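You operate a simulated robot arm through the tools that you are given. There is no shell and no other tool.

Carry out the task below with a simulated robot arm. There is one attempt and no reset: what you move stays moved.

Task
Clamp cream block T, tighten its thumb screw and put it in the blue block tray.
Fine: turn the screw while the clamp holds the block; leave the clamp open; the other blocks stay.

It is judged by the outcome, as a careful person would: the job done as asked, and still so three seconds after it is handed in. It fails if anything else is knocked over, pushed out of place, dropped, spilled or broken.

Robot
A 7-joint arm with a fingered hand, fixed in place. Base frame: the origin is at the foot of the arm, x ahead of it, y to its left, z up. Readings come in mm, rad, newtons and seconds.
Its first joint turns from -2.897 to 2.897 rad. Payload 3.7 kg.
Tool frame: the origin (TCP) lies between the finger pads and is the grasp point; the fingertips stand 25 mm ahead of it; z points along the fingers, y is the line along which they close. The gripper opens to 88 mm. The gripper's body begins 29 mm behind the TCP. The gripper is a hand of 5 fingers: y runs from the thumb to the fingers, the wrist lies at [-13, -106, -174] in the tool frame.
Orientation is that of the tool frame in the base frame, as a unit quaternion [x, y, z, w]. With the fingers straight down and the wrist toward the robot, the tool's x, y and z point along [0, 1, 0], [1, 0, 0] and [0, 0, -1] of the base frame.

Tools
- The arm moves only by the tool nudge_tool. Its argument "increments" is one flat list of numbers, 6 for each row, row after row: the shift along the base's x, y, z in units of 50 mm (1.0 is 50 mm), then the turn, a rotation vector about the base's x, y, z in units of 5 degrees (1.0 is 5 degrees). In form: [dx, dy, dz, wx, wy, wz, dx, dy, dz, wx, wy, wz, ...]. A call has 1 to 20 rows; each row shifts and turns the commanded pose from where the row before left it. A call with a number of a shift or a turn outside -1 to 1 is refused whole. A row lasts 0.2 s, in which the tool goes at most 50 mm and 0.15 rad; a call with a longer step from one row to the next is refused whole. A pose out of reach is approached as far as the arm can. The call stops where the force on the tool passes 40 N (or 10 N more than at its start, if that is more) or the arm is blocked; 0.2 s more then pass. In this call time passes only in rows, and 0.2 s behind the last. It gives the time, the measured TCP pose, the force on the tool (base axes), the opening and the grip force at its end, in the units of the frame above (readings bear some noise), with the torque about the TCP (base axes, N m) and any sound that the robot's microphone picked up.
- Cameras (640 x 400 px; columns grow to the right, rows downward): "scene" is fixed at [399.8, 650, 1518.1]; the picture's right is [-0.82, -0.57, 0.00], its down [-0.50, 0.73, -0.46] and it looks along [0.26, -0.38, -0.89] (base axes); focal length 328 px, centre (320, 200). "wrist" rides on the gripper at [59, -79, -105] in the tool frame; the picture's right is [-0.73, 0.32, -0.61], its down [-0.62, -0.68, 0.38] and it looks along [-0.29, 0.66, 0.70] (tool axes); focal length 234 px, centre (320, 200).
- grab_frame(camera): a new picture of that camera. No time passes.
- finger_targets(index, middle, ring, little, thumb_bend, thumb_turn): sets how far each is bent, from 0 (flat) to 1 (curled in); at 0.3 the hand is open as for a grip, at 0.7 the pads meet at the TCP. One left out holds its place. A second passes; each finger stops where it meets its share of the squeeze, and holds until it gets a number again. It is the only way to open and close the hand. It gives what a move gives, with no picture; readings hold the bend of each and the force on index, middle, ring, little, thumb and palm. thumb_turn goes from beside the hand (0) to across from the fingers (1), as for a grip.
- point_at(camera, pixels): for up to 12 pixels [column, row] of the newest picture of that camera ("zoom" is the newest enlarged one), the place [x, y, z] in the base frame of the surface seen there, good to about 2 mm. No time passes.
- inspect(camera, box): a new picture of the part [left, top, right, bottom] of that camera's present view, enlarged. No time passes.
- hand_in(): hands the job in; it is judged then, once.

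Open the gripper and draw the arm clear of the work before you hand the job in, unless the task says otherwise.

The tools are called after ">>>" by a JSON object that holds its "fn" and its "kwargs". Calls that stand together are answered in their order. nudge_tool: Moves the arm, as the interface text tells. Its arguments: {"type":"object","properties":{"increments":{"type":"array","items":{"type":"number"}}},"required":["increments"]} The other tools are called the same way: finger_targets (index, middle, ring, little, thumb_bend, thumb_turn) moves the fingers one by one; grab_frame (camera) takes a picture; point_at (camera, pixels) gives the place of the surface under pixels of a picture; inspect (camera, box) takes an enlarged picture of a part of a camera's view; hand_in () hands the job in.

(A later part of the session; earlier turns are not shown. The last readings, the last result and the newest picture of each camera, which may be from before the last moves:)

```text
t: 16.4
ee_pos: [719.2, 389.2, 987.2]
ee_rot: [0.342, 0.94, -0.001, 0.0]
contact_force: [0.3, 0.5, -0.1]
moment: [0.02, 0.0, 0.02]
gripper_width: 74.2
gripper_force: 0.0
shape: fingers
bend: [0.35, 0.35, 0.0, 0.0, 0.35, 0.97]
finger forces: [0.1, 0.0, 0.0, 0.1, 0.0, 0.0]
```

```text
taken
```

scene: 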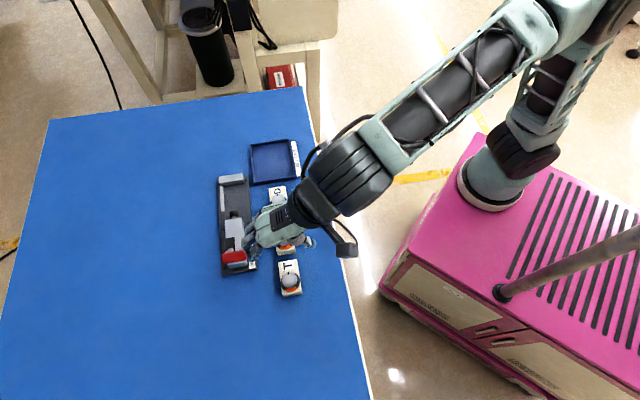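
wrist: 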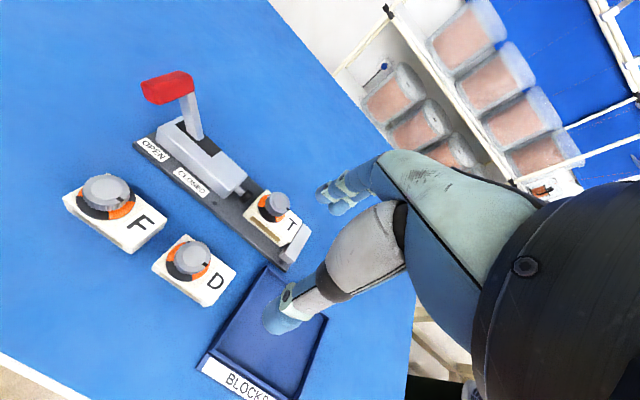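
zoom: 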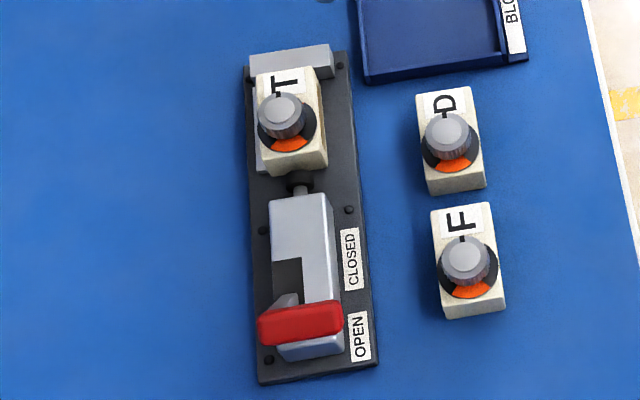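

T sits in the clamp; F and D are undisturbed. I zoom on the lever and measure it from this angle.

>>> {"fn": "inspect", "kwargs": {"camera": "wrist", "box": [120, 60, 330, 280]}}

>>> {"fn": "point_at", "kwargs": {"camera": "zoom", "pixels": [[70, 50], [130, 25], [150, 30], [75, 70], [145, 50], [190, 70], [195, 105], [205, 140], [125, 60], [165, 115], [230, 190], [330, 255]]}}

>>> {"fn": "inspect", "kwargs": {"camera": "wrist", "box": [125, 60, 225, 150]}}

>>> {"fn": "point_at", "kwargs": {"camera": "zoom", "pixels": [[90, 90], [120, 175], [135, 110], [240, 60], [290, 70], [300, 140], [280, 170], [320, 240], [350, 280], [290, 240], [340, 330], [370, 340]]}}

```text
1.82 times, centred on (225, 170) of wrist
```

zoom: 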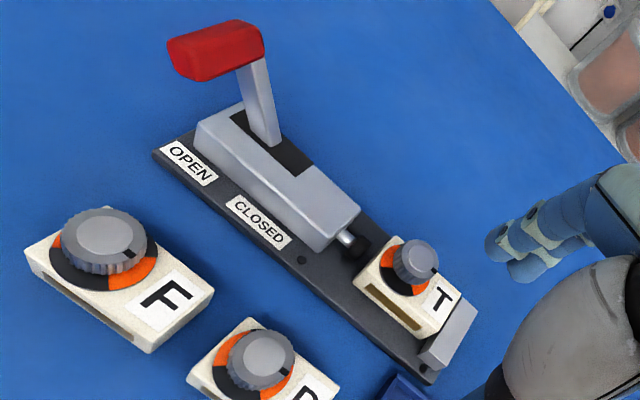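

```text
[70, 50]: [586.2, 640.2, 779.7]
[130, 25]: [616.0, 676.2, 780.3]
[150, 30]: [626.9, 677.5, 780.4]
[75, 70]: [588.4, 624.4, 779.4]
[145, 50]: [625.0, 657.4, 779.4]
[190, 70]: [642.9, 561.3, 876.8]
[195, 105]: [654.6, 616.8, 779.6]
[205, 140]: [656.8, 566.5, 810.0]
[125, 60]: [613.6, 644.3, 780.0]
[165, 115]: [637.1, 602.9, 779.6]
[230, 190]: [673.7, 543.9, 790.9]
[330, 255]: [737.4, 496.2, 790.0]
```

```text
4.44 times, centred on (175, 105) of wrist
```

zoom: 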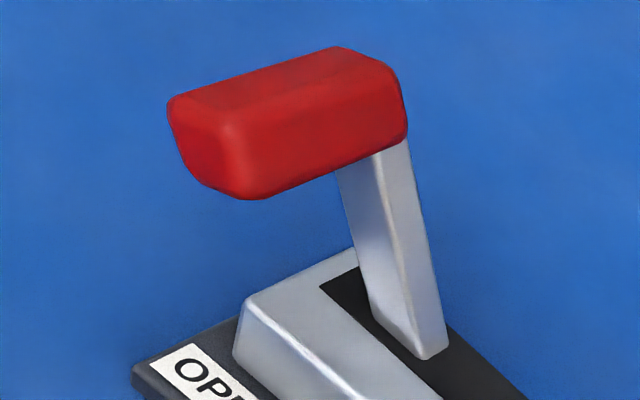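

```text
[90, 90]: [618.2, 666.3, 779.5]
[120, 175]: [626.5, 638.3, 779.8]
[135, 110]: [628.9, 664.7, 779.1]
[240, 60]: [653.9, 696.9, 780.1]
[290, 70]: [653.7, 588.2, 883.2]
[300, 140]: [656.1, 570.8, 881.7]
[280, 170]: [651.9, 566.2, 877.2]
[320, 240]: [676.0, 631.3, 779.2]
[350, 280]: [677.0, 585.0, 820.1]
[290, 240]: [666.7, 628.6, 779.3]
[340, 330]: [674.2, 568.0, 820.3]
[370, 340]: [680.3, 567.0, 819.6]
```

I measure the handle's faces more densely in this zoom (handle between (170,100) and (405,130)).

>>> {"fn": "point_at", "kwargs": {"camera": "zoom", "pixels": [[180, 110], [195, 165], [235, 185], [225, 115], [335, 55], [385, 75], [400, 100], [400, 130], [330, 160], [365, 180], [385, 150], [410, 200]]}}

>>> {"fn": "point_at", "kwargs": {"camera": "zoom", "pixels": [[260, 120], [260, 160], [320, 110], [370, 90], [375, 230], [390, 300], [420, 345], [430, 300], [350, 200], [355, 265], [420, 370]]}}

```text
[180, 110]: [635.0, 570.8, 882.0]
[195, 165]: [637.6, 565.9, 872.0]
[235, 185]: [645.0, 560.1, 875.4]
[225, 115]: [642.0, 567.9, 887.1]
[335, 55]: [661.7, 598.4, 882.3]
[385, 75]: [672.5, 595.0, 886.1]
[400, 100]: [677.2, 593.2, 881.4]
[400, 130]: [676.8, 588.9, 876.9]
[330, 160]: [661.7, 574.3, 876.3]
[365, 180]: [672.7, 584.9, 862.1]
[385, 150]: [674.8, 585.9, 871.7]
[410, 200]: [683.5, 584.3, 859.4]
```

```text
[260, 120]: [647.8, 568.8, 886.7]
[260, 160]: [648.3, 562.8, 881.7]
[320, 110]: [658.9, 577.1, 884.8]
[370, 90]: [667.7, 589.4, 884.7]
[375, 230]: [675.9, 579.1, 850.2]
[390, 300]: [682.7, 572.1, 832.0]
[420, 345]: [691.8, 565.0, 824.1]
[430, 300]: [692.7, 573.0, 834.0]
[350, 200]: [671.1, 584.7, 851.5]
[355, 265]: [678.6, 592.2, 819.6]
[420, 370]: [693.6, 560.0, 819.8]
```

Handle spans u 44–61, v 851–898, z 868–888, stem leaning back from a pivot near u≈90. I'll form the fingers into a down-pointing row (bend 0.6) and move to the OPEN side of the lever, above it, to push it in +u with the little-finger side.

>>> {"fn": "finger_targets", "kwargs": {"index": 0.6, "middle": 0.6, "ring": 0.6, "little": 0.6, "thumb_bend": 0.3}}

>>> {"fn": "nudge_tool", "kwargs": {"increments": [-0.336, 0.5955, 0, 0, 0, -0.125, -0.336, 0.5955, 0, 0, 0, -0.125, -0.336, 0.5955, 0, 0, 0, -0.125, -0.336, 0.5955, 0, 0, 0, -0.125, -0.336, 0.5955, 0, 0, 0, -0.125, -0.336, 0.5955, 0, 0, 0, -0.125, -0.336, 0.5955, 0, 0, 0, -0.125, -0.336, 0.5955, 0, 0, 0, -0.125]}}

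>>> {"fn": "grab_frame", "kwargs": {"camera": "wrist"}}

>>> {"fn": "inspect", "kwargs": {"camera": "scene", "box": [190, 180, 340, 320]}}

```text
t: 17.4
ee_pos: [720.0, 387.9, 987.5]
ee_rot: [0.342, 0.94, 0.001, 0.0]
contact_force: [-0.7, -0.1, 0.6]
moment: [0.01, 0.0, 0.01]
gripper_width: 52.3
gripper_force: 0.1
shape: fingers
bend: [0.6, 0.6, 0.6, 0.6, 0.3, 0.97]
finger forces: [0.0, 0.0, 0.1, 0.0, 0.1, 0.0]
```

```text
t: 19.2
ee_pos: [584.9, 627.7, 986.3]
ee_rot: [0.383, 0.924, 0.002, 0.001]
contact_force: [-0.6, -0.5, -0.1]
moment: [0.0, 0.02, -0.03]
gripper_width: 52.0
gripper_force: 0.0
shape: fingers
bend: [0.6, 0.6, 0.6, 0.6, 0.3, 0.97]
finger forces: [0.0, 0.0, 0.0, 0.1, 0.0, 0.1]
```

```text
taken
```

wrist: 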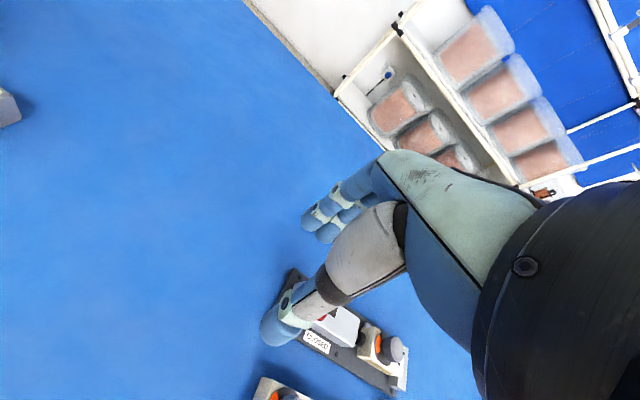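

```text
2.86 times, centred on (265, 250) of scene
```

zoom: 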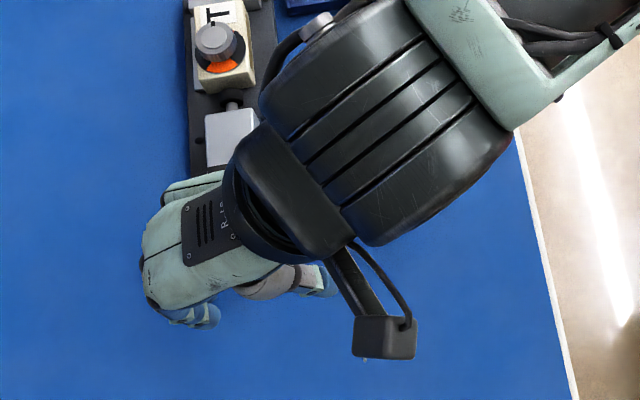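

Hand is on the OPEN side of the lever. I descend to z≈882 there and look.

>>> {"fn": "nudge_tool", "kwargs": {"increments": [0, 0, -0.5, 0, 0, 0, 0, 0, -0.6, 0, 0, 0, 0, 0, -0.5, 0, 0, 0, 0, 0, -0.5, 0, 0, 0]}}

>>> {"fn": "grab_frame", "kwargs": {"camera": "wrist"}}

>>> {"fn": "inspect", "kwargs": {"camera": "scene", "box": [200, 200, 300, 300]}}

```text
t: 20.2
ee_pos: [584.5, 629.5, 881.7]
ee_rot: [0.383, 0.924, 0.001, 0.0]
contact_force: [0.5, 0.0, -0.2]
moment: [0.01, 0.0, 0.02]
gripper_width: 52.2
gripper_force: 0.0
shape: fingers
bend: [0.6, 0.6, 0.6, 0.6, 0.3, 0.97]
finger forces: [0.1, 0.1, 0.0, 0.0, 0.1, 0.1]
```

```text
taken
```

wrist: 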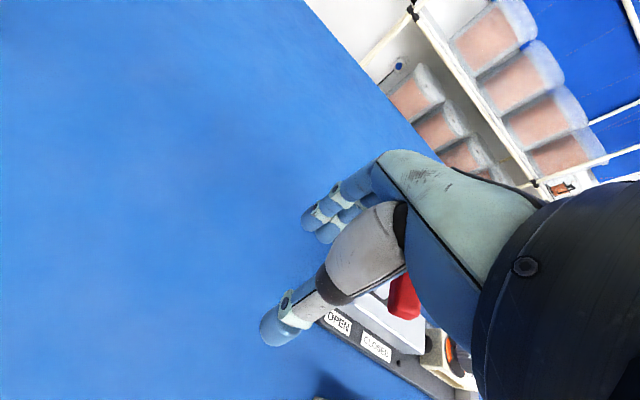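

```text
4.00 times, centred on (250, 250) of scene
```

zoom: 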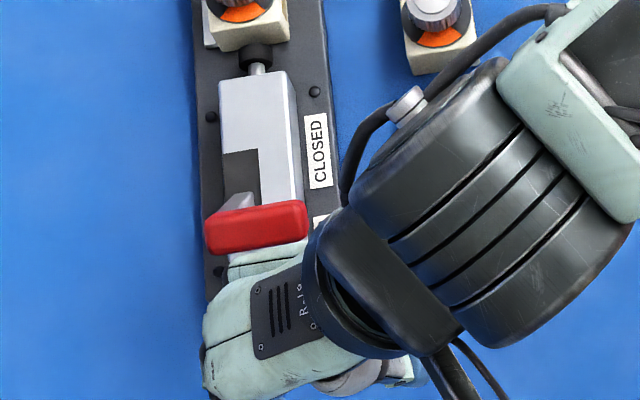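

The handle is just ahead (+u) of the hand. I push in +u in 7 mm rows, 35 mm, watching force.

>>> {"fn": "nudge_tool", "kwargs": {"increments": [0.1, -0.1, 0, 0, 0, 0, 0.1, -0.1, 0, 0, 0, 0, 0.1, -0.1, 0, 0, 0, 0, 0.1, -0.1, 0, 0, 0, 0, 0.1, -0.1, 0, 0, 0, 0]}}

>>> {"fn": "inspect", "kwargs": {"camera": "scene", "box": [200, 200, 300, 300]}}

```text
t: 21.4
ee_pos: [609.9, 604.5, 883.5]
ee_rot: [0.381, 0.925, 0.001, 0.0]
contact_force: [-4.0, 5.4, 4.4]
moment: [-0.08, -0.21, 0.15]
gripper_width: 52.2
gripper_force: 4.1
shape: fingers
bend: [0.6, 0.6, 0.6, 0.61, 0.3, 0.97]
finger forces: [0.0, 0.0, 0.2, 8.4, 0.0, 0.0]
```

```text
4.00 times, centred on (250, 250) of scene
```

zoom: 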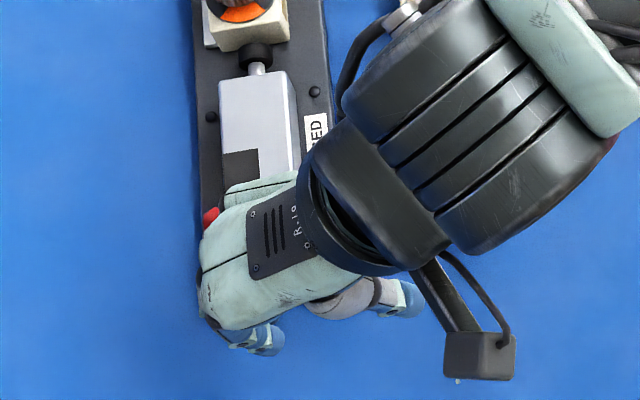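

Contact on the little finger (8.4 N). I look from the wrist camera to check where it touches before pushing further.

>>> {"fn": "grab_frame", "kwargs": {"camera": "wrist"}}

>>> {"fn": "inspect", "kwargs": {"camera": "wrist", "box": [280, 240, 440, 380]}}

>>> {"fn": "inspect", "kwargs": {"camera": "scene", "box": [230, 230, 280, 275]}}

```text
taken
```

wrist: 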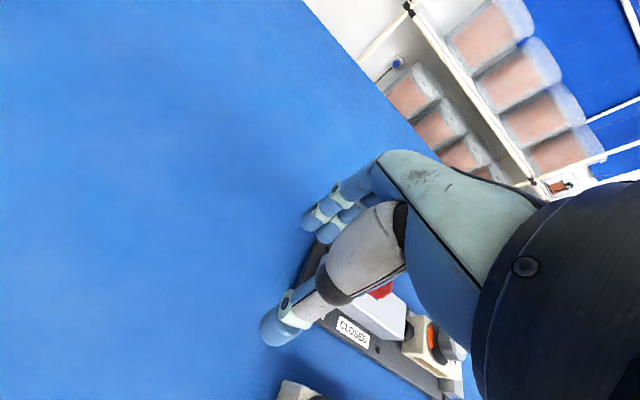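

```text
2.86 times, centred on (360, 310) of wrist
```

zoom: 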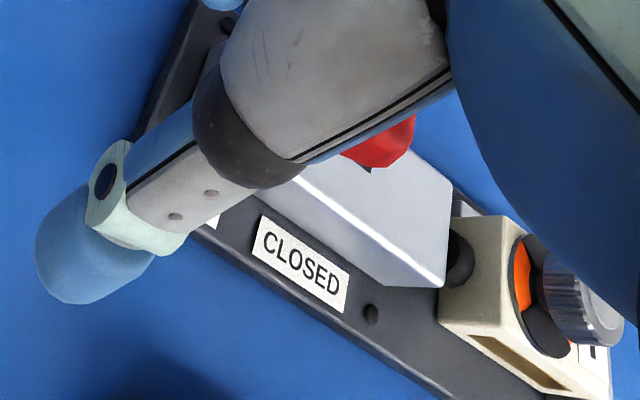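

```text
8.89 times, centred on (255, 252) of scene
```

zoom: 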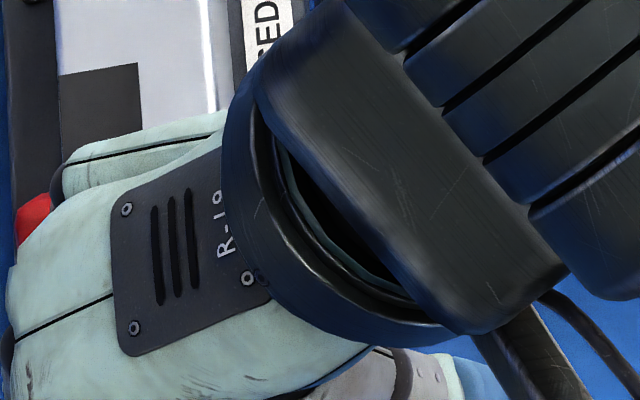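

The handle (red) is under the palm edge against the little finger. I push on in small steps.

>>> {"fn": "nudge_tool", "kwargs": {"increments": [0.07, -0.07, 0, 0, 0, 0, 0.07, -0.07, 0, 0, 0, 0, 0.07, -0.07, 0, 0, 0, 0]}}

>>> {"fn": "inspect", "kwargs": {"camera": "wrist", "box": [280, 240, 440, 380]}}

```text
t: 22.2
ee_pos: [622.0, 591.0, 879.4]
ee_rot: [0.384, 0.923, -0.003, 0.0]
contact_force: [0.2, -0.3, -0.2]
moment: [-0.01, -0.02, 0.01]
gripper_width: 52.2
gripper_force: 0.0
shape: fingers
bend: [0.6, 0.6, 0.6, 0.6, 0.3, 0.97]
finger forces: [0.1, 0.1, 0.1, 0.0, 0.1, 0.0]
```

```text
2.86 times, centred on (360, 310) of wrist
```

zoom: 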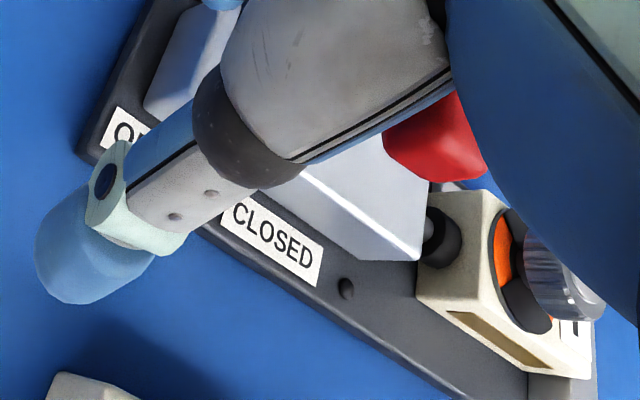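

The handle has moved ahead and force is zero; the lever seems to have swung over. I rise and back off toward the robot to inspect.

>>> {"fn": "nudge_tool", "kwargs": {"increments": [-0.1, 0.1, 0.0, 0, 0, 0, -0.1, 0.1, 0.3, 0, 0, 0, 0, 0, 0.7, 0, 0, 0, 0, 0, 0.8, 0, 0, 0, -0.4, -0.4, 0.4, 0, 0, 0, -0.6, -0.6, 0, 0, 0, 0, -0.6, -0.6, 0, 0, 0, 0, -0.6, -0.6, 0, 0, 0, 0]}}

>>> {"fn": "inspect", "kwargs": {"camera": "scene", "box": [200, 160, 280, 280]}}

>>> {"fn": "grab_frame", "kwargs": {"camera": "wrist"}}

```text
t: 24.0
ee_pos: [500.4, 490.8, 992.1]
ee_rot: [0.382, 0.924, 0.0, 0.0]
contact_force: [0.2, 0.3, -0.8]
moment: [-0.01, 0.04, 0.03]
gripper_width: 52.2
gripper_force: 0.1
shape: fingers
bend: [0.6, 0.6, 0.6, 0.6, 0.3, 0.97]
finger forces: [0.1, 0.0, 0.0, 0.1, 0.0, 0.0]
```

```text
3.33 times, centred on (240, 220) of scene
```

zoom: 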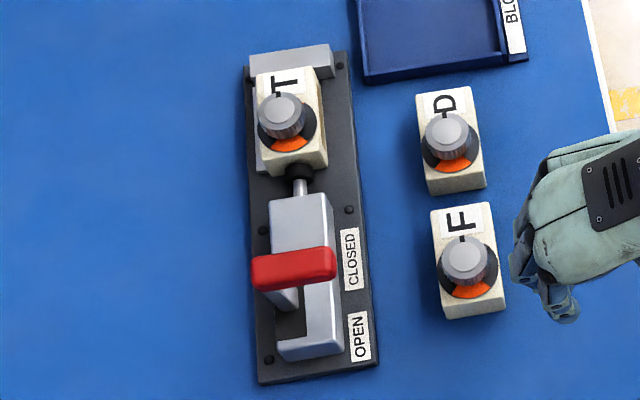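

```text
taken
```

wrist: 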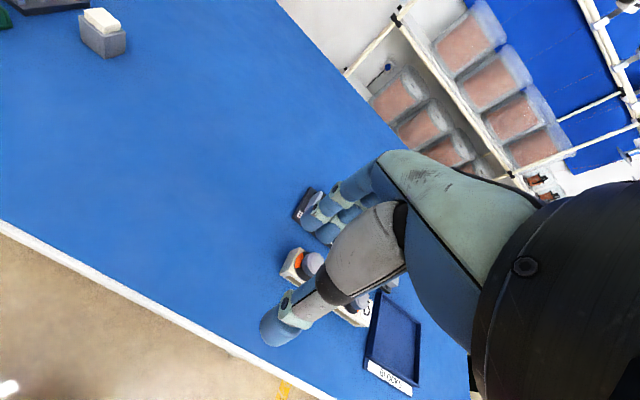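

The lever stands about upright now, the plunger extended some. I measure handle, pad and block positions.

>>> {"fn": "inspect", "kwargs": {"camera": "scene", "box": [210, 165, 270, 255]}}

>>> {"fn": "point_at", "kwargs": {"camera": "zoom", "pixels": [[275, 330], [380, 320], [300, 355], [290, 345], [370, 305], [325, 170], [330, 195], [345, 215], [310, 60], [290, 35], [325, 90], [255, 30]]}}

```text
4.44 times, centred on (240, 210) of scene
```

zoom: 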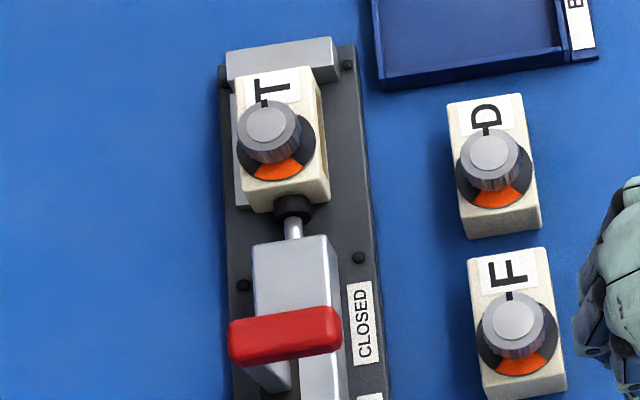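

```text
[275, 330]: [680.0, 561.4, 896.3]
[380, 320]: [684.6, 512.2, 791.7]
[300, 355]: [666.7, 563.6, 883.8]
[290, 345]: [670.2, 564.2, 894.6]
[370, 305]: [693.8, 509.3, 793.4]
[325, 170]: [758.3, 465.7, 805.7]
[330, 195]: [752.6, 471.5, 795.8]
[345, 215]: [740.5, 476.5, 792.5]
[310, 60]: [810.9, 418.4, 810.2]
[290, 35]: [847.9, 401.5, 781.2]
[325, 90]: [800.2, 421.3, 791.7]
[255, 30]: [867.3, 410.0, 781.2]
```

Handle is now at u≈80 (near vertical), halfway. I return behind it and push on in +u.

>>> {"fn": "nudge_tool", "kwargs": {"increments": [0.456, 0.427, 0, 0, 0, 0, 0.456, 0.427, 0, 0, 0, 0, 0.456, 0.427, 0, 0, 0, 0, 0.456, 0.427, 0, 0, 0, 0, 0.456, 0.427, 0, 0, 0, 0, 0, 0, -0.7, 0, 0, 0, 0, 0, -0.7, 0, 0, 0, 0, 0, -0.74, 0, 0, 0]}}

>>> {"fn": "nudge_tool", "kwargs": {"increments": [0.1, -0.1, 0, 0, 0, 0, 0.1, -0.1, 0, 0, 0, 0, 0.1, -0.1, 0, 0, 0, 0, 0.1, -0.1, 0, 0, 0, 0]}}

>>> {"fn": "inspect", "kwargs": {"camera": "wrist", "box": [280, 220, 460, 380]}}

```text
t: 25.8
ee_pos: [615.0, 598.1, 884.0]
ee_rot: [0.382, 0.924, 0.0, 0.0]
contact_force: [-0.6, -0.7, 0.3]
moment: [0.01, 0.04, -0.01]
gripper_width: 52.4
gripper_force: 0.0
shape: fingers
bend: [0.6, 0.6, 0.6, 0.6, 0.3, 0.97]
finger forces: [0.1, 0.1, 0.0, 0.0, 0.0, 0.0]
```

```text
t: 26.8
ee_pos: [635.2, 578.1, 882.7]
ee_rot: [0.383, 0.924, 0.0, 0.0]
contact_force: [-0.3, 0.4, 0.5]
moment: [-0.01, -0.01, 0.01]
gripper_width: 52.3
gripper_force: 0.4
shape: fingers
bend: [0.6, 0.6, 0.6, 0.6, 0.3, 0.97]
finger forces: [0.0, 0.0, 0.0, 0.1, 0.0, 0.1]
```

```text
2.50 times, centred on (370, 300) of wrist
```

zoom: 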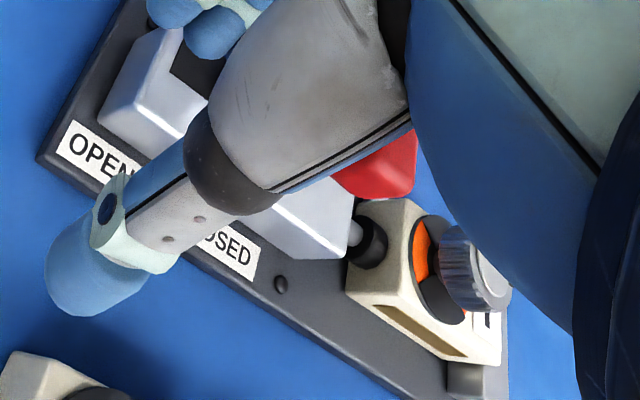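

Light contact, still moving. I continue pushing +u in small rows.

>>> {"fn": "nudge_tool", "kwargs": {"increments": [0.1, -0.1, 0, 0, 0, 0, 0.1, -0.1, 0, 0, 0, 0, 0.1, -0.1, 0, 0, 0, 0]}}

>>> {"fn": "inspect", "kwargs": {"camera": "wrist", "box": [280, 220, 460, 380]}}

>>> {"fn": "inspect", "kwargs": {"camera": "scene", "box": [210, 165, 290, 265]}}

```text
t: 27.6
ee_pos: [649.9, 563.8, 883.8]
ee_rot: [0.382, 0.924, 0.0, 0.0]
contact_force: [0.0, 0.2, -0.1]
moment: [-0.01, 0.01, 0.0]
gripper_width: 52.2
gripper_force: 0.0
shape: fingers
bend: [0.6, 0.6, 0.6, 0.6, 0.3, 0.97]
finger forces: [0.0, 0.1, 0.1, 0.1, 0.0, 0.1]
```

```text
2.50 times, centred on (370, 300) of wrist
```

zoom: 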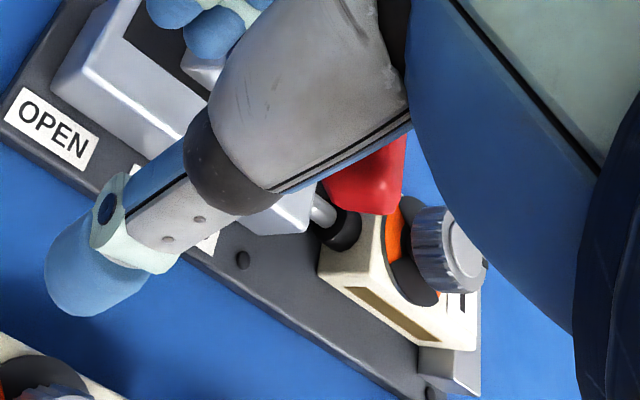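

```text
4.00 times, centred on (250, 215) of scene
```

zoom: 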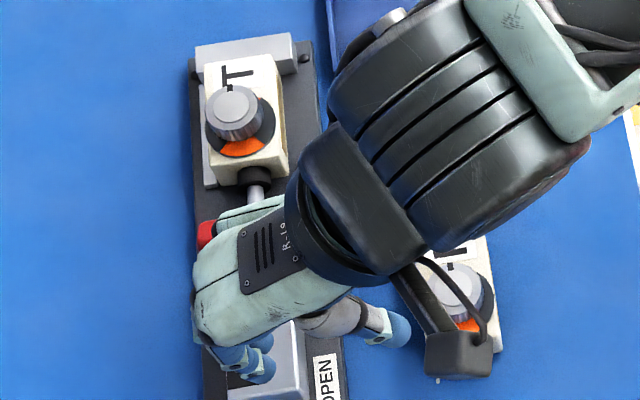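

The handle keeps moving and the plunger has pushed T toward the anvil. I continue in +u.

>>> {"fn": "nudge_tool", "kwargs": {"increments": [0.1, -0.1, 0, 0, 0, 0, 0.1, -0.1, 0, 0, 0, 0]}}

>>> {"fn": "inspect", "kwargs": {"camera": "wrist", "box": [280, 220, 460, 380]}}

```text
t: 28.2
ee_pos: [658.8, 552.7, 885.1]
ee_rot: [0.382, 0.924, 0.0, 0.0]
contact_force: [-1.4, 1.4, -0.2]
moment: [0.03, 0.0, 0.04]
gripper_width: 52.1
gripper_force: 1.0
shape: fingers
bend: [0.6, 0.6, 0.6, 0.6, 0.3, 0.97]
finger forces: [0.0, 0.0, 0.1, 2.2, 0.0, 0.0]
```

```text
2.50 times, centred on (370, 300) of wrist
```

zoom: 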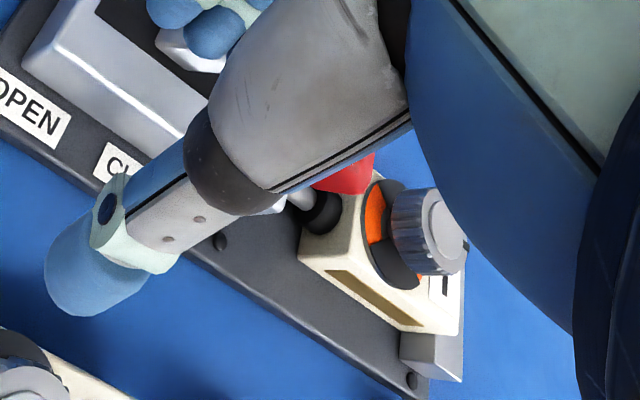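

Handle near u≈125 with 2 N. I push further, looking for a firm stop.

>>> {"fn": "nudge_tool", "kwargs": {"increments": [0.08, -0.08, 0, 0, 0, 0, 0.08, -0.08, 0, 0, 0, 0]}}

>>> {"fn": "inspect", "kwargs": {"camera": "wrist", "box": [280, 220, 460, 380]}}

```text
t: 28.8
ee_pos: [665.8, 547.3, 885.2]
ee_rot: [0.382, 0.924, 0.001, 0.0]
contact_force: [-6.2, 8.6, 1.5]
moment: [0.13, -0.02, 0.26]
gripper_width: 52.3
gripper_force: 6.5
shape: fingers
bend: [0.6, 0.6, 0.58, 0.63, 0.3, 0.97]
finger forces: [0.0, 0.0, 0.1, 12.4, 0.0, 0.0]
```

```text
2.50 times, centred on (370, 300) of wrist
```

zoom: 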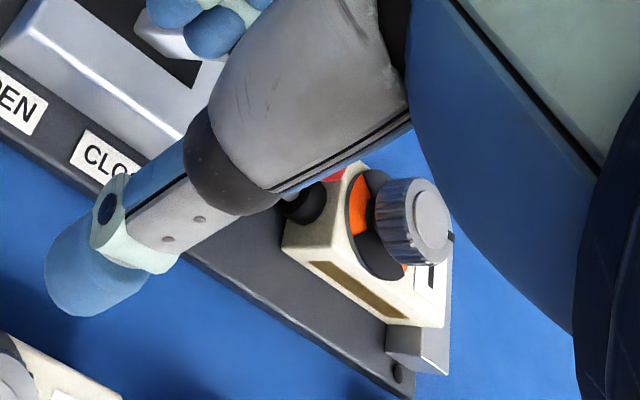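

Resistance is now 12 N. I push another few mm to see whether it goes over centre.

>>> {"fn": "nudge_tool", "kwargs": {"increments": [0.05, -0.05, 0, 0, 0, 0, 0.05, -0.05, 0, 0, 0, 0]}}

>>> {"fn": "inspect", "kwargs": {"camera": "scene", "box": [210, 165, 290, 265]}}

```text
t: 29.4
ee_pos: [670.8, 544.2, 884.3]
ee_rot: [0.381, 0.924, 0.001, 0.0]
contact_force: [-16.7, 17.7, 4.0]
moment: [0.17, 0.06, 0.52]
gripper_width: 52.2
gripper_force: 13.1
shape: fingers
bend: [0.6, 0.6, 0.58, 0.64, 0.3, 0.97]
finger forces: [0.1, 0.0, 12.4, 14.2, 0.1, 0.0]
```

```text
4.00 times, centred on (250, 215) of scene
```

zoom: 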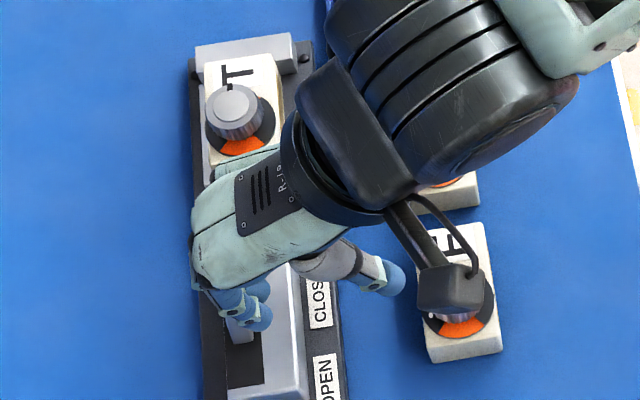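

Force has climbed to 24 N. I back off 10 mm, rise and move away to inspect the clamp state.

>>> {"fn": "nudge_tool", "kwargs": {"increments": [-0.15, 0.15, 0.0, 0, 0, 0, -0.15, 0.15, 0.3, 0, 0, 0, 0, 0, 0.7, 0, 0, 0, 0, 0, 0.8, 0, 0, 0, -0.4, -0.4, 0.3, 0, 0, 0, -0.6, -0.6, 0, 0, 0, 0, -0.6, -0.6, 0, 0, 0, 0, -0.6, -0.6, 0, 0, 0, 0]}}

>>> {"fn": "inspect", "kwargs": {"camera": "scene", "box": [210, 165, 270, 255]}}

>>> {"fn": "point_at", "kwargs": {"camera": "zoom", "pixels": [[275, 330], [230, 260], [330, 250], [300, 290], [290, 275], [325, 170], [330, 195], [270, 120], [310, 60], [290, 35], [325, 90], [290, 215]]}}

>>> {"fn": "grab_frame", "kwargs": {"camera": "wrist"}}

```text
t: 31.2
ee_pos: [548.6, 445.6, 987.8]
ee_rot: [0.383, 0.924, 0.0, 0.0]
contact_force: [0.7, -0.1, -0.7]
moment: [-0.01, 0.04, 0.02]
gripper_width: 52.4
gripper_force: 0.0
shape: fingers
bend: [0.6, 0.6, 0.6, 0.6, 0.3, 0.97]
finger forces: [0.0, 0.0, 0.1, 0.0, 0.1, 0.1]
```

```text
4.44 times, centred on (240, 210) of scene
```

zoom: 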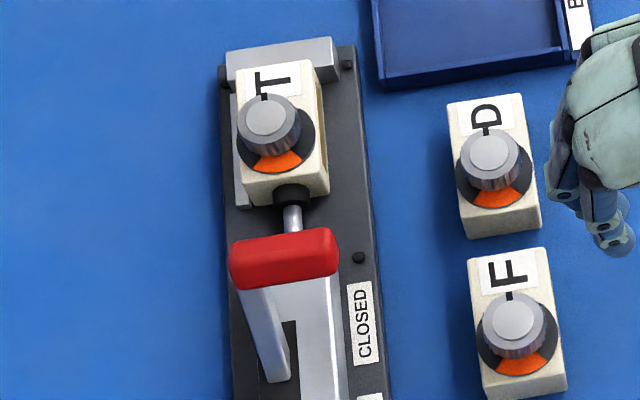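

```text
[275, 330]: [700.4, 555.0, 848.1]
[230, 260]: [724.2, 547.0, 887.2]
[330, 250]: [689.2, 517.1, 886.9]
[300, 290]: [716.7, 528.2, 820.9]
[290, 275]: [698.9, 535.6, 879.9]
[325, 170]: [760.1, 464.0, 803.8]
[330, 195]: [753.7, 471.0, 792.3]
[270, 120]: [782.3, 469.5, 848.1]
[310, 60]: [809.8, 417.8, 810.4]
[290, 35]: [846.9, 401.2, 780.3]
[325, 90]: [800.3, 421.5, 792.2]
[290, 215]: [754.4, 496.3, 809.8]
```

```text
taken
```

wrist: 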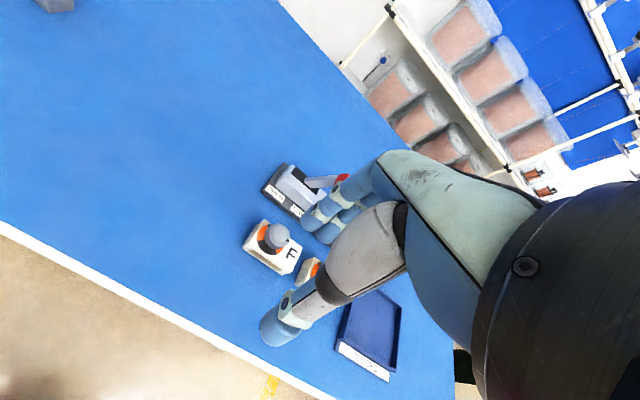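

Handle is now around u≈124, mirror of its OPEN pose, T is against the anvil. I zoom in to verify that pad touches block and lever is fully over.

>>> {"fn": "inspect", "kwargs": {"camera": "scene", "box": [225, 195, 265, 235]}}

>>> {"fn": "point_at", "kwargs": {"camera": "zoom", "pixels": [[220, 260], [330, 240], [290, 250], [215, 290], [335, 275], [290, 235], [290, 300], [270, 155], [330, 150], [290, 165], [250, 120], [300, 200]]}}

>>> {"fn": "inspect", "kwargs": {"camera": "wrist", "box": [250, 150, 370, 230]}}

```text
10.00 times, centred on (245, 215) of scene
```

zoom: 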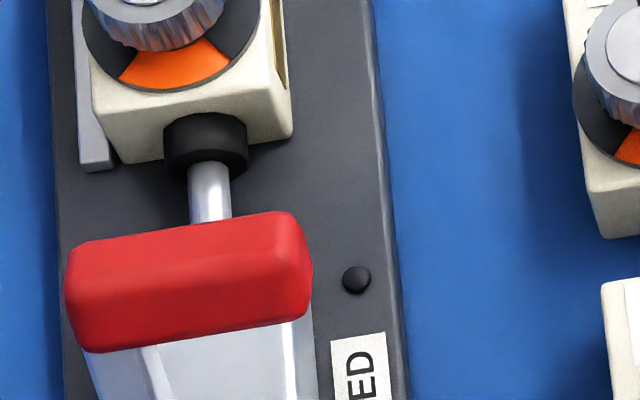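

```text
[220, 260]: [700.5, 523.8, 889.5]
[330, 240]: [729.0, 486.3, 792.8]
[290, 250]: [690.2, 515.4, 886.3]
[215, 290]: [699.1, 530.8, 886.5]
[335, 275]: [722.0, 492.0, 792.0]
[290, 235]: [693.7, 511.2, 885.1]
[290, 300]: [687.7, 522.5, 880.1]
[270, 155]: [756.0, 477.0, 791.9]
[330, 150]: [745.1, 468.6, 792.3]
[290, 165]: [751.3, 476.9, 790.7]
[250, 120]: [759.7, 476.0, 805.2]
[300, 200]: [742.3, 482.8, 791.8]
```

```text
5.00 times, centred on (310, 190) of wrist
```

zoom: 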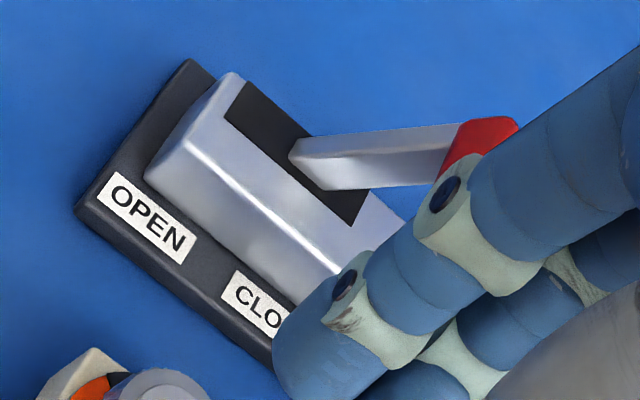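

Pad is against T. I check the lever angle using stem points in the latest wrist zoom.

>>> {"fn": "point_at", "kwargs": {"camera": "zoom", "pixels": [[300, 145], [350, 140], [400, 133], [440, 128], [335, 180], [380, 170], [430, 165], [340, 205], [360, 225], [310, 175], [255, 110], [480, 130]]}}

```text
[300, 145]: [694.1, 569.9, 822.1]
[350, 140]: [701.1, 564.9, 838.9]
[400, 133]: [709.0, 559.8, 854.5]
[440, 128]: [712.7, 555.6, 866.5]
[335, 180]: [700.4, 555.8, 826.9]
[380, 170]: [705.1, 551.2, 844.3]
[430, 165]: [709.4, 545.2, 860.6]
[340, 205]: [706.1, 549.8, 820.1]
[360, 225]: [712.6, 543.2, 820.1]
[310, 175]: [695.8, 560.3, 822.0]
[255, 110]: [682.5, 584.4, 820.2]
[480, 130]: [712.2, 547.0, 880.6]
```

The stem angle is ≈25–28°, near the mirror of OPEN (≈29°). To be sure it's fully over, I repeat the push firmly from behind the handle.

>>> {"fn": "nudge_tool", "kwargs": {"increments": [0.4815, 0.6075, 0, 0, 0, 0, 0.4815, 0.6075, 0, 0, 0, 0, 0.4815, 0.6075, 0, 0, 0, 0, 0.4815, 0.6075, 0, 0, 0, 0, 0, 0, -0.7, 0, 0, 0, 0, 0, -0.7, 0, 0, 0, 0, 0, -0.7, 0, 0, 0]}}

>>> {"fn": "nudge_tool", "kwargs": {"increments": [0.1, -0.1, 0, 0, 0, 0, 0.1, -0.1, 0, 0, 0, 0, 0.1, -0.1, 0, 0, 0, 0, 0.07, -0.07, 0, 0, 0, 0]}}

>>> {"fn": "nudge_tool", "kwargs": {"increments": [0.05, -0.05, 0, 0, 0, 0, 0.05, -0.05, 0, 0, 0, 0]}}

>>> {"fn": "nudge_tool", "kwargs": {"increments": [0.05, -0.05, 0, 0, 0, 0]}}

>>> {"fn": "inspect", "kwargs": {"camera": "scene", "box": [210, 165, 270, 255]}}

```text
t: 32.8
ee_pos: [644.0, 567.0, 885.6]
ee_rot: [0.382, 0.924, 0.001, 0.001]
contact_force: [-0.6, 0.2, -0.3]
moment: [-0.01, 0.04, 0.01]
gripper_width: 52.4
gripper_force: 0.0
shape: fingers
bend: [0.6, 0.6, 0.6, 0.6, 0.3, 0.97]
finger forces: [0.0, 0.0, 0.0, 0.0, 0.0, 0.0]
```

```text
t: 33.8
ee_pos: [660.7, 550.2, 883.7]
ee_rot: [0.382, 0.924, 0.0, 0.0]
contact_force: [-3.7, 5.2, 1.0]
moment: [0.05, 0.0, 0.18]
gripper_width: 52.0
gripper_force: 3.4
shape: fingers
bend: [0.6, 0.6, 0.6, 0.61, 0.3, 0.97]
finger forces: [0.0, 0.0, 0.0, 7.1, 0.0, 0.1]
```

```text
t: 34.4
ee_pos: [666.2, 544.0, 884.7]
ee_rot: [0.382, 0.924, 0.002, -0.001]
contact_force: [-7.4, 10.1, 2.8]
moment: [0.1, -0.04, 0.29]
gripper_width: 52.4
gripper_force: 6.7
shape: fingers
bend: [0.6, 0.6, 0.58, 0.64, 0.3, 0.97]
finger forces: [0.0, 0.0, 2.1, 12.5, 0.1, 0.0]
```

```text
t: 34.8
ee_pos: [667.2, 542.5, 885.8]
ee_rot: [0.38, 0.925, 0.001, -0.001]
contact_force: [-12.4, 14.5, 3.6]
moment: [0.15, 0.05, 0.43]
gripper_width: 52.4
gripper_force: 12.1
shape: fingers
bend: [0.6, 0.6, 0.58, 0.64, 0.3, 0.97]
finger forces: [0.1, 0.1, 8.8, 13.9, 0.0, 0.1]
```

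```text
4.44 times, centred on (240, 210) of scene
```

zoom: 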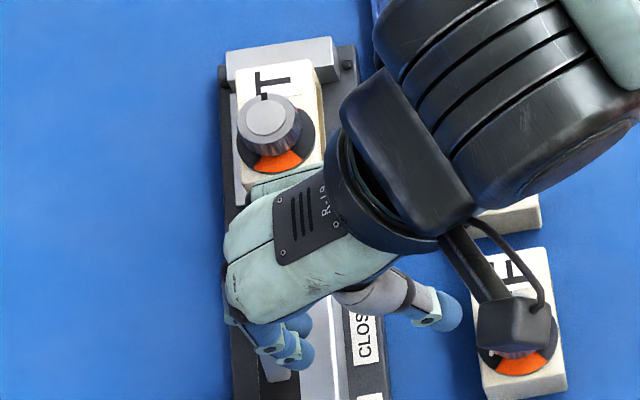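

Resistance continues at ~19 N with little travel. I push a bit more, up to the 40 N guard.

>>> {"fn": "nudge_tool", "kwargs": {"increments": [0.05, -0.05, 0, 0, 0, 0, 0.05, -0.05, 0, 0, 0, 0]}}

>>> {"fn": "inspect", "kwargs": {"camera": "wrist", "box": [280, 150, 460, 330]}}

```text
t: 35.4
ee_pos: [670.8, 539.8, 885.0]
ee_rot: [0.38, 0.925, 0.002, 0.0]
contact_force: [-27.5, 28.5, 3.3]
moment: [0.24, 0.14, 0.88]
gripper_width: 52.1
gripper_force: 19.9
shape: fingers
bend: [0.6, 0.6, 0.58, 0.65, 0.3, 0.97]
finger forces: [0.0, 0.0, 23.4, 16.7, 0.1, 0.0]
```

```text
2.22 times, centred on (370, 240) of wrist
```

zoom: 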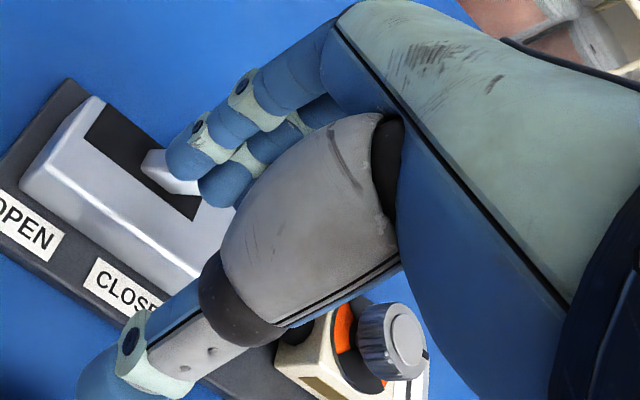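

40 N with no further travel: the lever is hard at its CLOSED stop. I back off, rise, and move to view the clamp.

>>> {"fn": "nudge_tool", "kwargs": {"increments": [-0.2, 0.2, 0.0, 0, 0, 0, -0.15, 0.15, 0.3, 0, 0, 0, 0, 0, 0.7, 0, 0, 0, 0, 0, 0.8, 0, 0, 0, -0.3, -0.3, 0.6, 0, 0, 0, -0.3, -0.6, 0.3, 0, 0, 0, -0.2, -0.7, 0, 0, 0, 0, 0.4, -0.8, 0, 0, 0, 0, 0.4, -0.6, 0, 0, 0, 0]}}

>>> {"fn": "inspect", "kwargs": {"camera": "scene", "box": [215, 165, 265, 255]}}

>>> {"fn": "grab_frame", "kwargs": {"camera": "wrist"}}

```text
t: 37.4
ee_pos: [658.2, 402.8, 1020.0]
ee_rot: [0.382, 0.924, -0.001, 0.0]
contact_force: [-0.4, -0.3, 1.1]
moment: [0.0, 0.01, 0.04]
gripper_width: 52.2
gripper_force: 0.0
shape: fingers
bend: [0.6, 0.6, 0.6, 0.6, 0.3, 0.97]
finger forces: [0.0, 0.0, 0.1, 0.0, 0.1, 0.0]
```

```text
4.44 times, centred on (240, 210) of scene
```

zoom: 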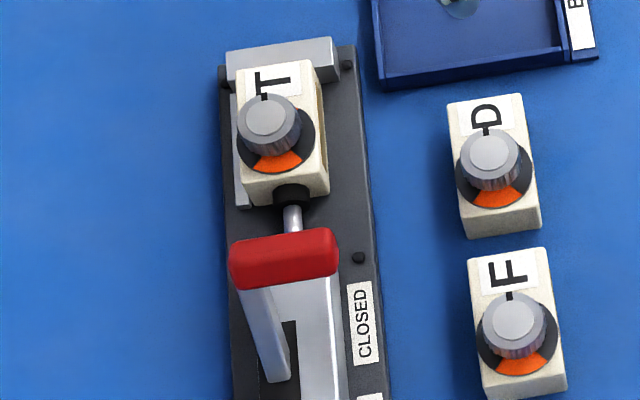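

```text
taken
```

wrist: 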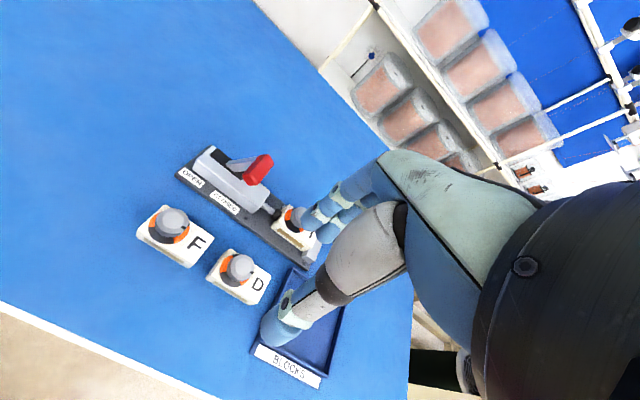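

The clamp is closed. I look at dial patterns: zoom on T in scene and on D/F in the wrist view.

>>> {"fn": "inspect", "kwargs": {"camera": "wrist", "box": [130, 190, 340, 310]}}

>>> {"fn": "inspect", "kwargs": {"camera": "scene", "box": [226, 172, 262, 212]}}

>>> {"fn": "point_at", "kwargs": {"camera": "zoom", "pixels": [[295, 120], [240, 130], [350, 120], [295, 170], [290, 85], [310, 260], [225, 180], [400, 170], [200, 290], [400, 280], [330, 300]]}}

```text
3.05 times, centred on (235, 250) of wrist
```

zoom: 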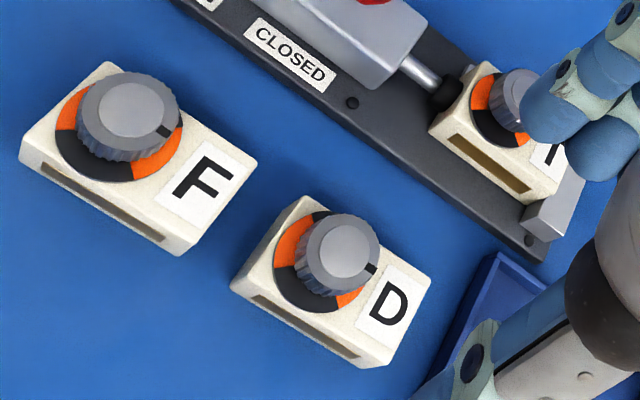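

```text
10.00 times, centred on (244, 192) of scene
```

zoom: 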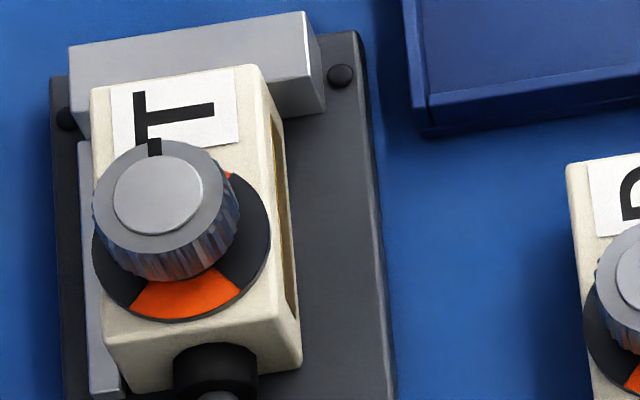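

```text
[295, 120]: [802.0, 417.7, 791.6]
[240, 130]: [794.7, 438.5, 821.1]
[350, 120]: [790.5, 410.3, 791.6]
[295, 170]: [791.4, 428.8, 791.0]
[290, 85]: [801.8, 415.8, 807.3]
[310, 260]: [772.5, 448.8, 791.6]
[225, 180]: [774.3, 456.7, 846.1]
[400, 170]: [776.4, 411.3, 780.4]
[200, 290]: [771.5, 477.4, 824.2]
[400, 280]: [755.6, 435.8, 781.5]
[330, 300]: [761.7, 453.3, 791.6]
```

The block rests firmly against anvil and pad. I measure the knob's top disc for centring the grip.

>>> {"fn": "point_at", "kwargs": {"camera": "zoom", "pixels": [[158, 195], [97, 205], [165, 260], [222, 175], [155, 145], [115, 195], [202, 190], [160, 165], [158, 232], [155, 155], [210, 230], [130, 255]]}}

```text
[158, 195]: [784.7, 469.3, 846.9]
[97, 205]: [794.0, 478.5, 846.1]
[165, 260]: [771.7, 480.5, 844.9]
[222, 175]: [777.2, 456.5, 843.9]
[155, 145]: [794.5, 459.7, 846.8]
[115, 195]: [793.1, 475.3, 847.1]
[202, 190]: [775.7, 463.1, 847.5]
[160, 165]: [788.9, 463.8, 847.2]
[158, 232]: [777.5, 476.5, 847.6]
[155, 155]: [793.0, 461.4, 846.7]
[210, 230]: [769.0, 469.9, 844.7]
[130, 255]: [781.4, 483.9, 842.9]
```

Knob centre ≈ (784, 469.5), top z≈847. I open the pinch (ring/little flat), and move above the knob while turning the tool +45° so that I have clockwise range.

>>> {"fn": "finger_targets", "kwargs": {"index": 0.35, "middle": 0.35, "ring": 0.0, "little": 0.0, "thumb_bend": 0.35}}

>>> {"fn": "nudge_tool", "kwargs": {"increments": [0.28, 0.148, 0, 0, 0, 1, 0.28, 0.148, 0, 0, 0, 1, 0.28, 0.148, 0, 0, 0, 1, 0.28, 0.148, 0, 0, 0, 1, 0.28, 0.148, 0, 0, 0, 1, 0.28, 0.148, 0, 0, 0, 1, 0.28, 0.148, 0, 0, 0, 1, 0.28, 0.148, 0, 0, 0, 1, 0.28, 0.148, 0, 0, 0, 1]}}

>>> {"fn": "grab_frame", "kwargs": {"camera": "wrist"}}

>>> {"fn": "grab_frame", "kwargs": {"camera": "scene"}}

```text
t: 38.4
ee_pos: [658.7, 403.4, 1018.9]
ee_rot: [0.383, 0.924, 0.0, 0.0]
contact_force: [0.2, -0.8, 0.5]
moment: [-0.01, -0.01, -0.01]
gripper_width: 74.6
gripper_force: 0.0
shape: fingers
bend: [0.35, 0.35, 0.0, 0.0, 0.35, 0.97]
finger forces: [0.1, 0.0, 0.0, 0.0, 0.0, 0.1]
```

```text
t: 40.4
ee_pos: [783.5, 469.2, 1019.1]
ee_rot: [-0.001, 1.0, 0.0, 0.0]
contact_force: [-0.6, -0.3, 0.3]
moment: [0.0, -0.06, -0.02]
gripper_width: 74.5
gripper_force: 0.1
shape: fingers
bend: [0.35, 0.35, 0.0, 0.0, 0.35, 0.97]
finger forces: [0.1, 0.0, 0.0, 0.0, 0.1, 0.0]
```

```text
taken
```

wrist: 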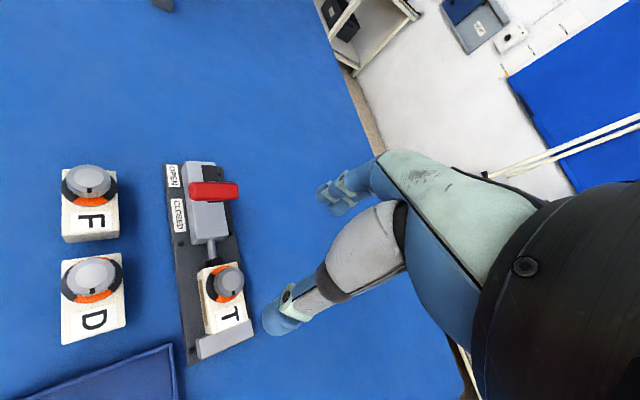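

```text
taken
```

scene: 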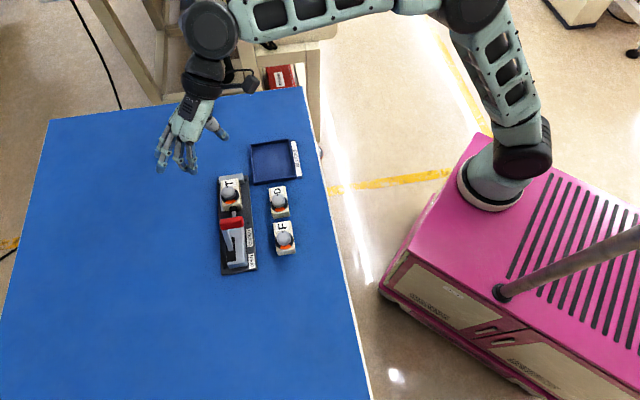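

Reached yaw +90° (y along base +y) fine. I zoom the T dial from this clear view.

>>> {"fn": "inspect", "kwargs": {"camera": "wrist", "box": [185, 245, 265, 345]}}

```text
4.00 times, centred on (225, 295) of wrist
```

zoom: 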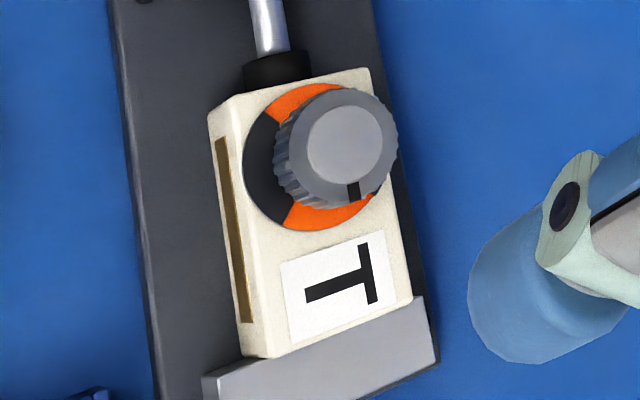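

The dial has alternate orange/black quadrants, pointer at the letter. I descend to z≈854 so the fingertips flank the knob above the block top.

>>> {"fn": "nudge_tool", "kwargs": {"increments": [0.01, 0.005, -0.8, 0, 0, 0, 0, 0, -0.8, 0, 0, 0, 0, 0, -0.8, 0, 0, 0, 0, 0, -0.5, 0, 0, 0, 0, 0, -0.3, 0, 0, 0, 0, 0, -0.1, 0, 0, 0]}}

>>> {"fn": "inspect", "kwargs": {"camera": "wrist", "box": [220, 140, 420, 340]}}

>>> {"fn": "inspect", "kwargs": {"camera": "scene", "box": [170, 130, 290, 230]}}

```text
t: 41.8
ee_pos: [784.3, 471.9, 854.3]
ee_rot: [0.0, 1.0, 0.0, 0.0]
contact_force: [1.2, -0.4, -0.4]
moment: [-0.03, -0.02, -0.01]
gripper_width: 74.4
gripper_force: 0.0
shape: fingers
bend: [0.35, 0.35, 0.0, 0.0, 0.35, 0.97]
finger forces: [0.1, 0.1, 0.0, 0.0, 0.0, 0.1]
```

```text
2.00 times, centred on (320, 240) of wrist
```

zoom: 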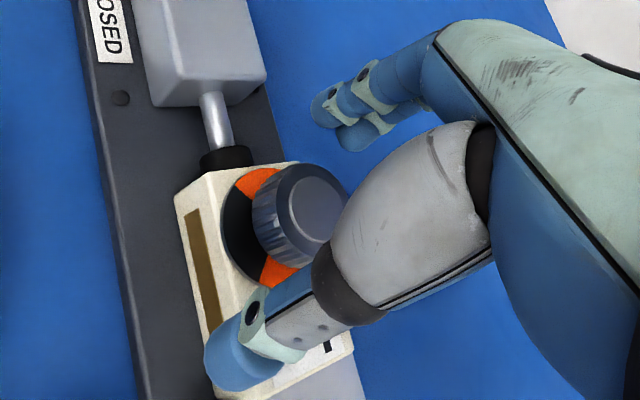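

```text
4.00 times, centred on (230, 180) of scene
```

zoom: 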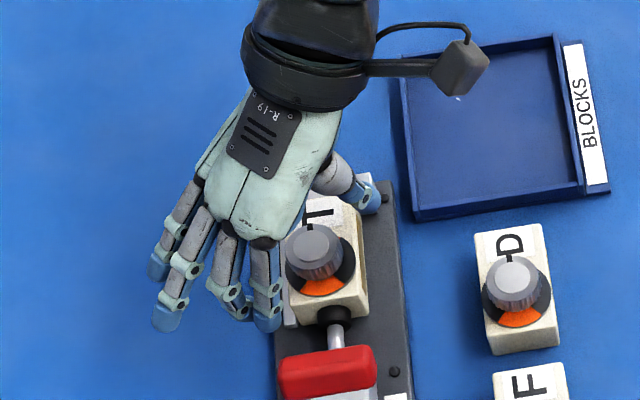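

I check where index, middle and thumb actually are relative to the knob, by measuring points in this scene zoom.

>>> {"fn": "point_at", "kwargs": {"camera": "zoom", "pixels": [[268, 320], [266, 300], [265, 270], [235, 305], [232, 285], [368, 200], [370, 185], [315, 245], [270, 310], [240, 312], [282, 320], [330, 180]]}}

>>> {"fn": "inspect", "kwargs": {"camera": "scene", "box": [215, 165, 275, 220]}}

```text
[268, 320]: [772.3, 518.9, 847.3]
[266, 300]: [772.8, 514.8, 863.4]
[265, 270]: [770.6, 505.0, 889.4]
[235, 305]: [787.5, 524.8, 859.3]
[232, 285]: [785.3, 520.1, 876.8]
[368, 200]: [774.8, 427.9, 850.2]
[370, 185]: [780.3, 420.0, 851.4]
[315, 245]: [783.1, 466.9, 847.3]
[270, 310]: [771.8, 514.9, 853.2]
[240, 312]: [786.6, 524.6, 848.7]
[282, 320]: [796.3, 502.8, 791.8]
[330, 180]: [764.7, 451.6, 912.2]
```

```text
7.27 times, centred on (245, 192) of scene
```

zoom: 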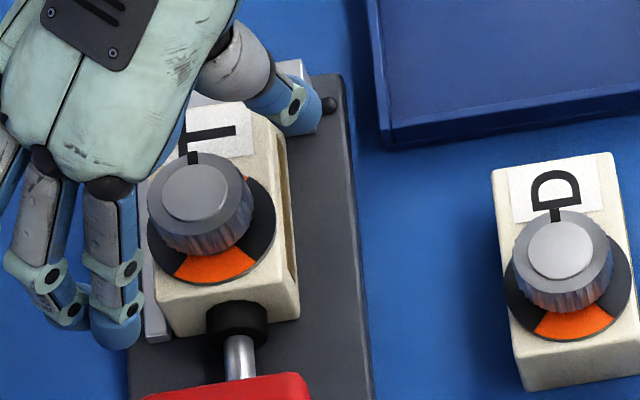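

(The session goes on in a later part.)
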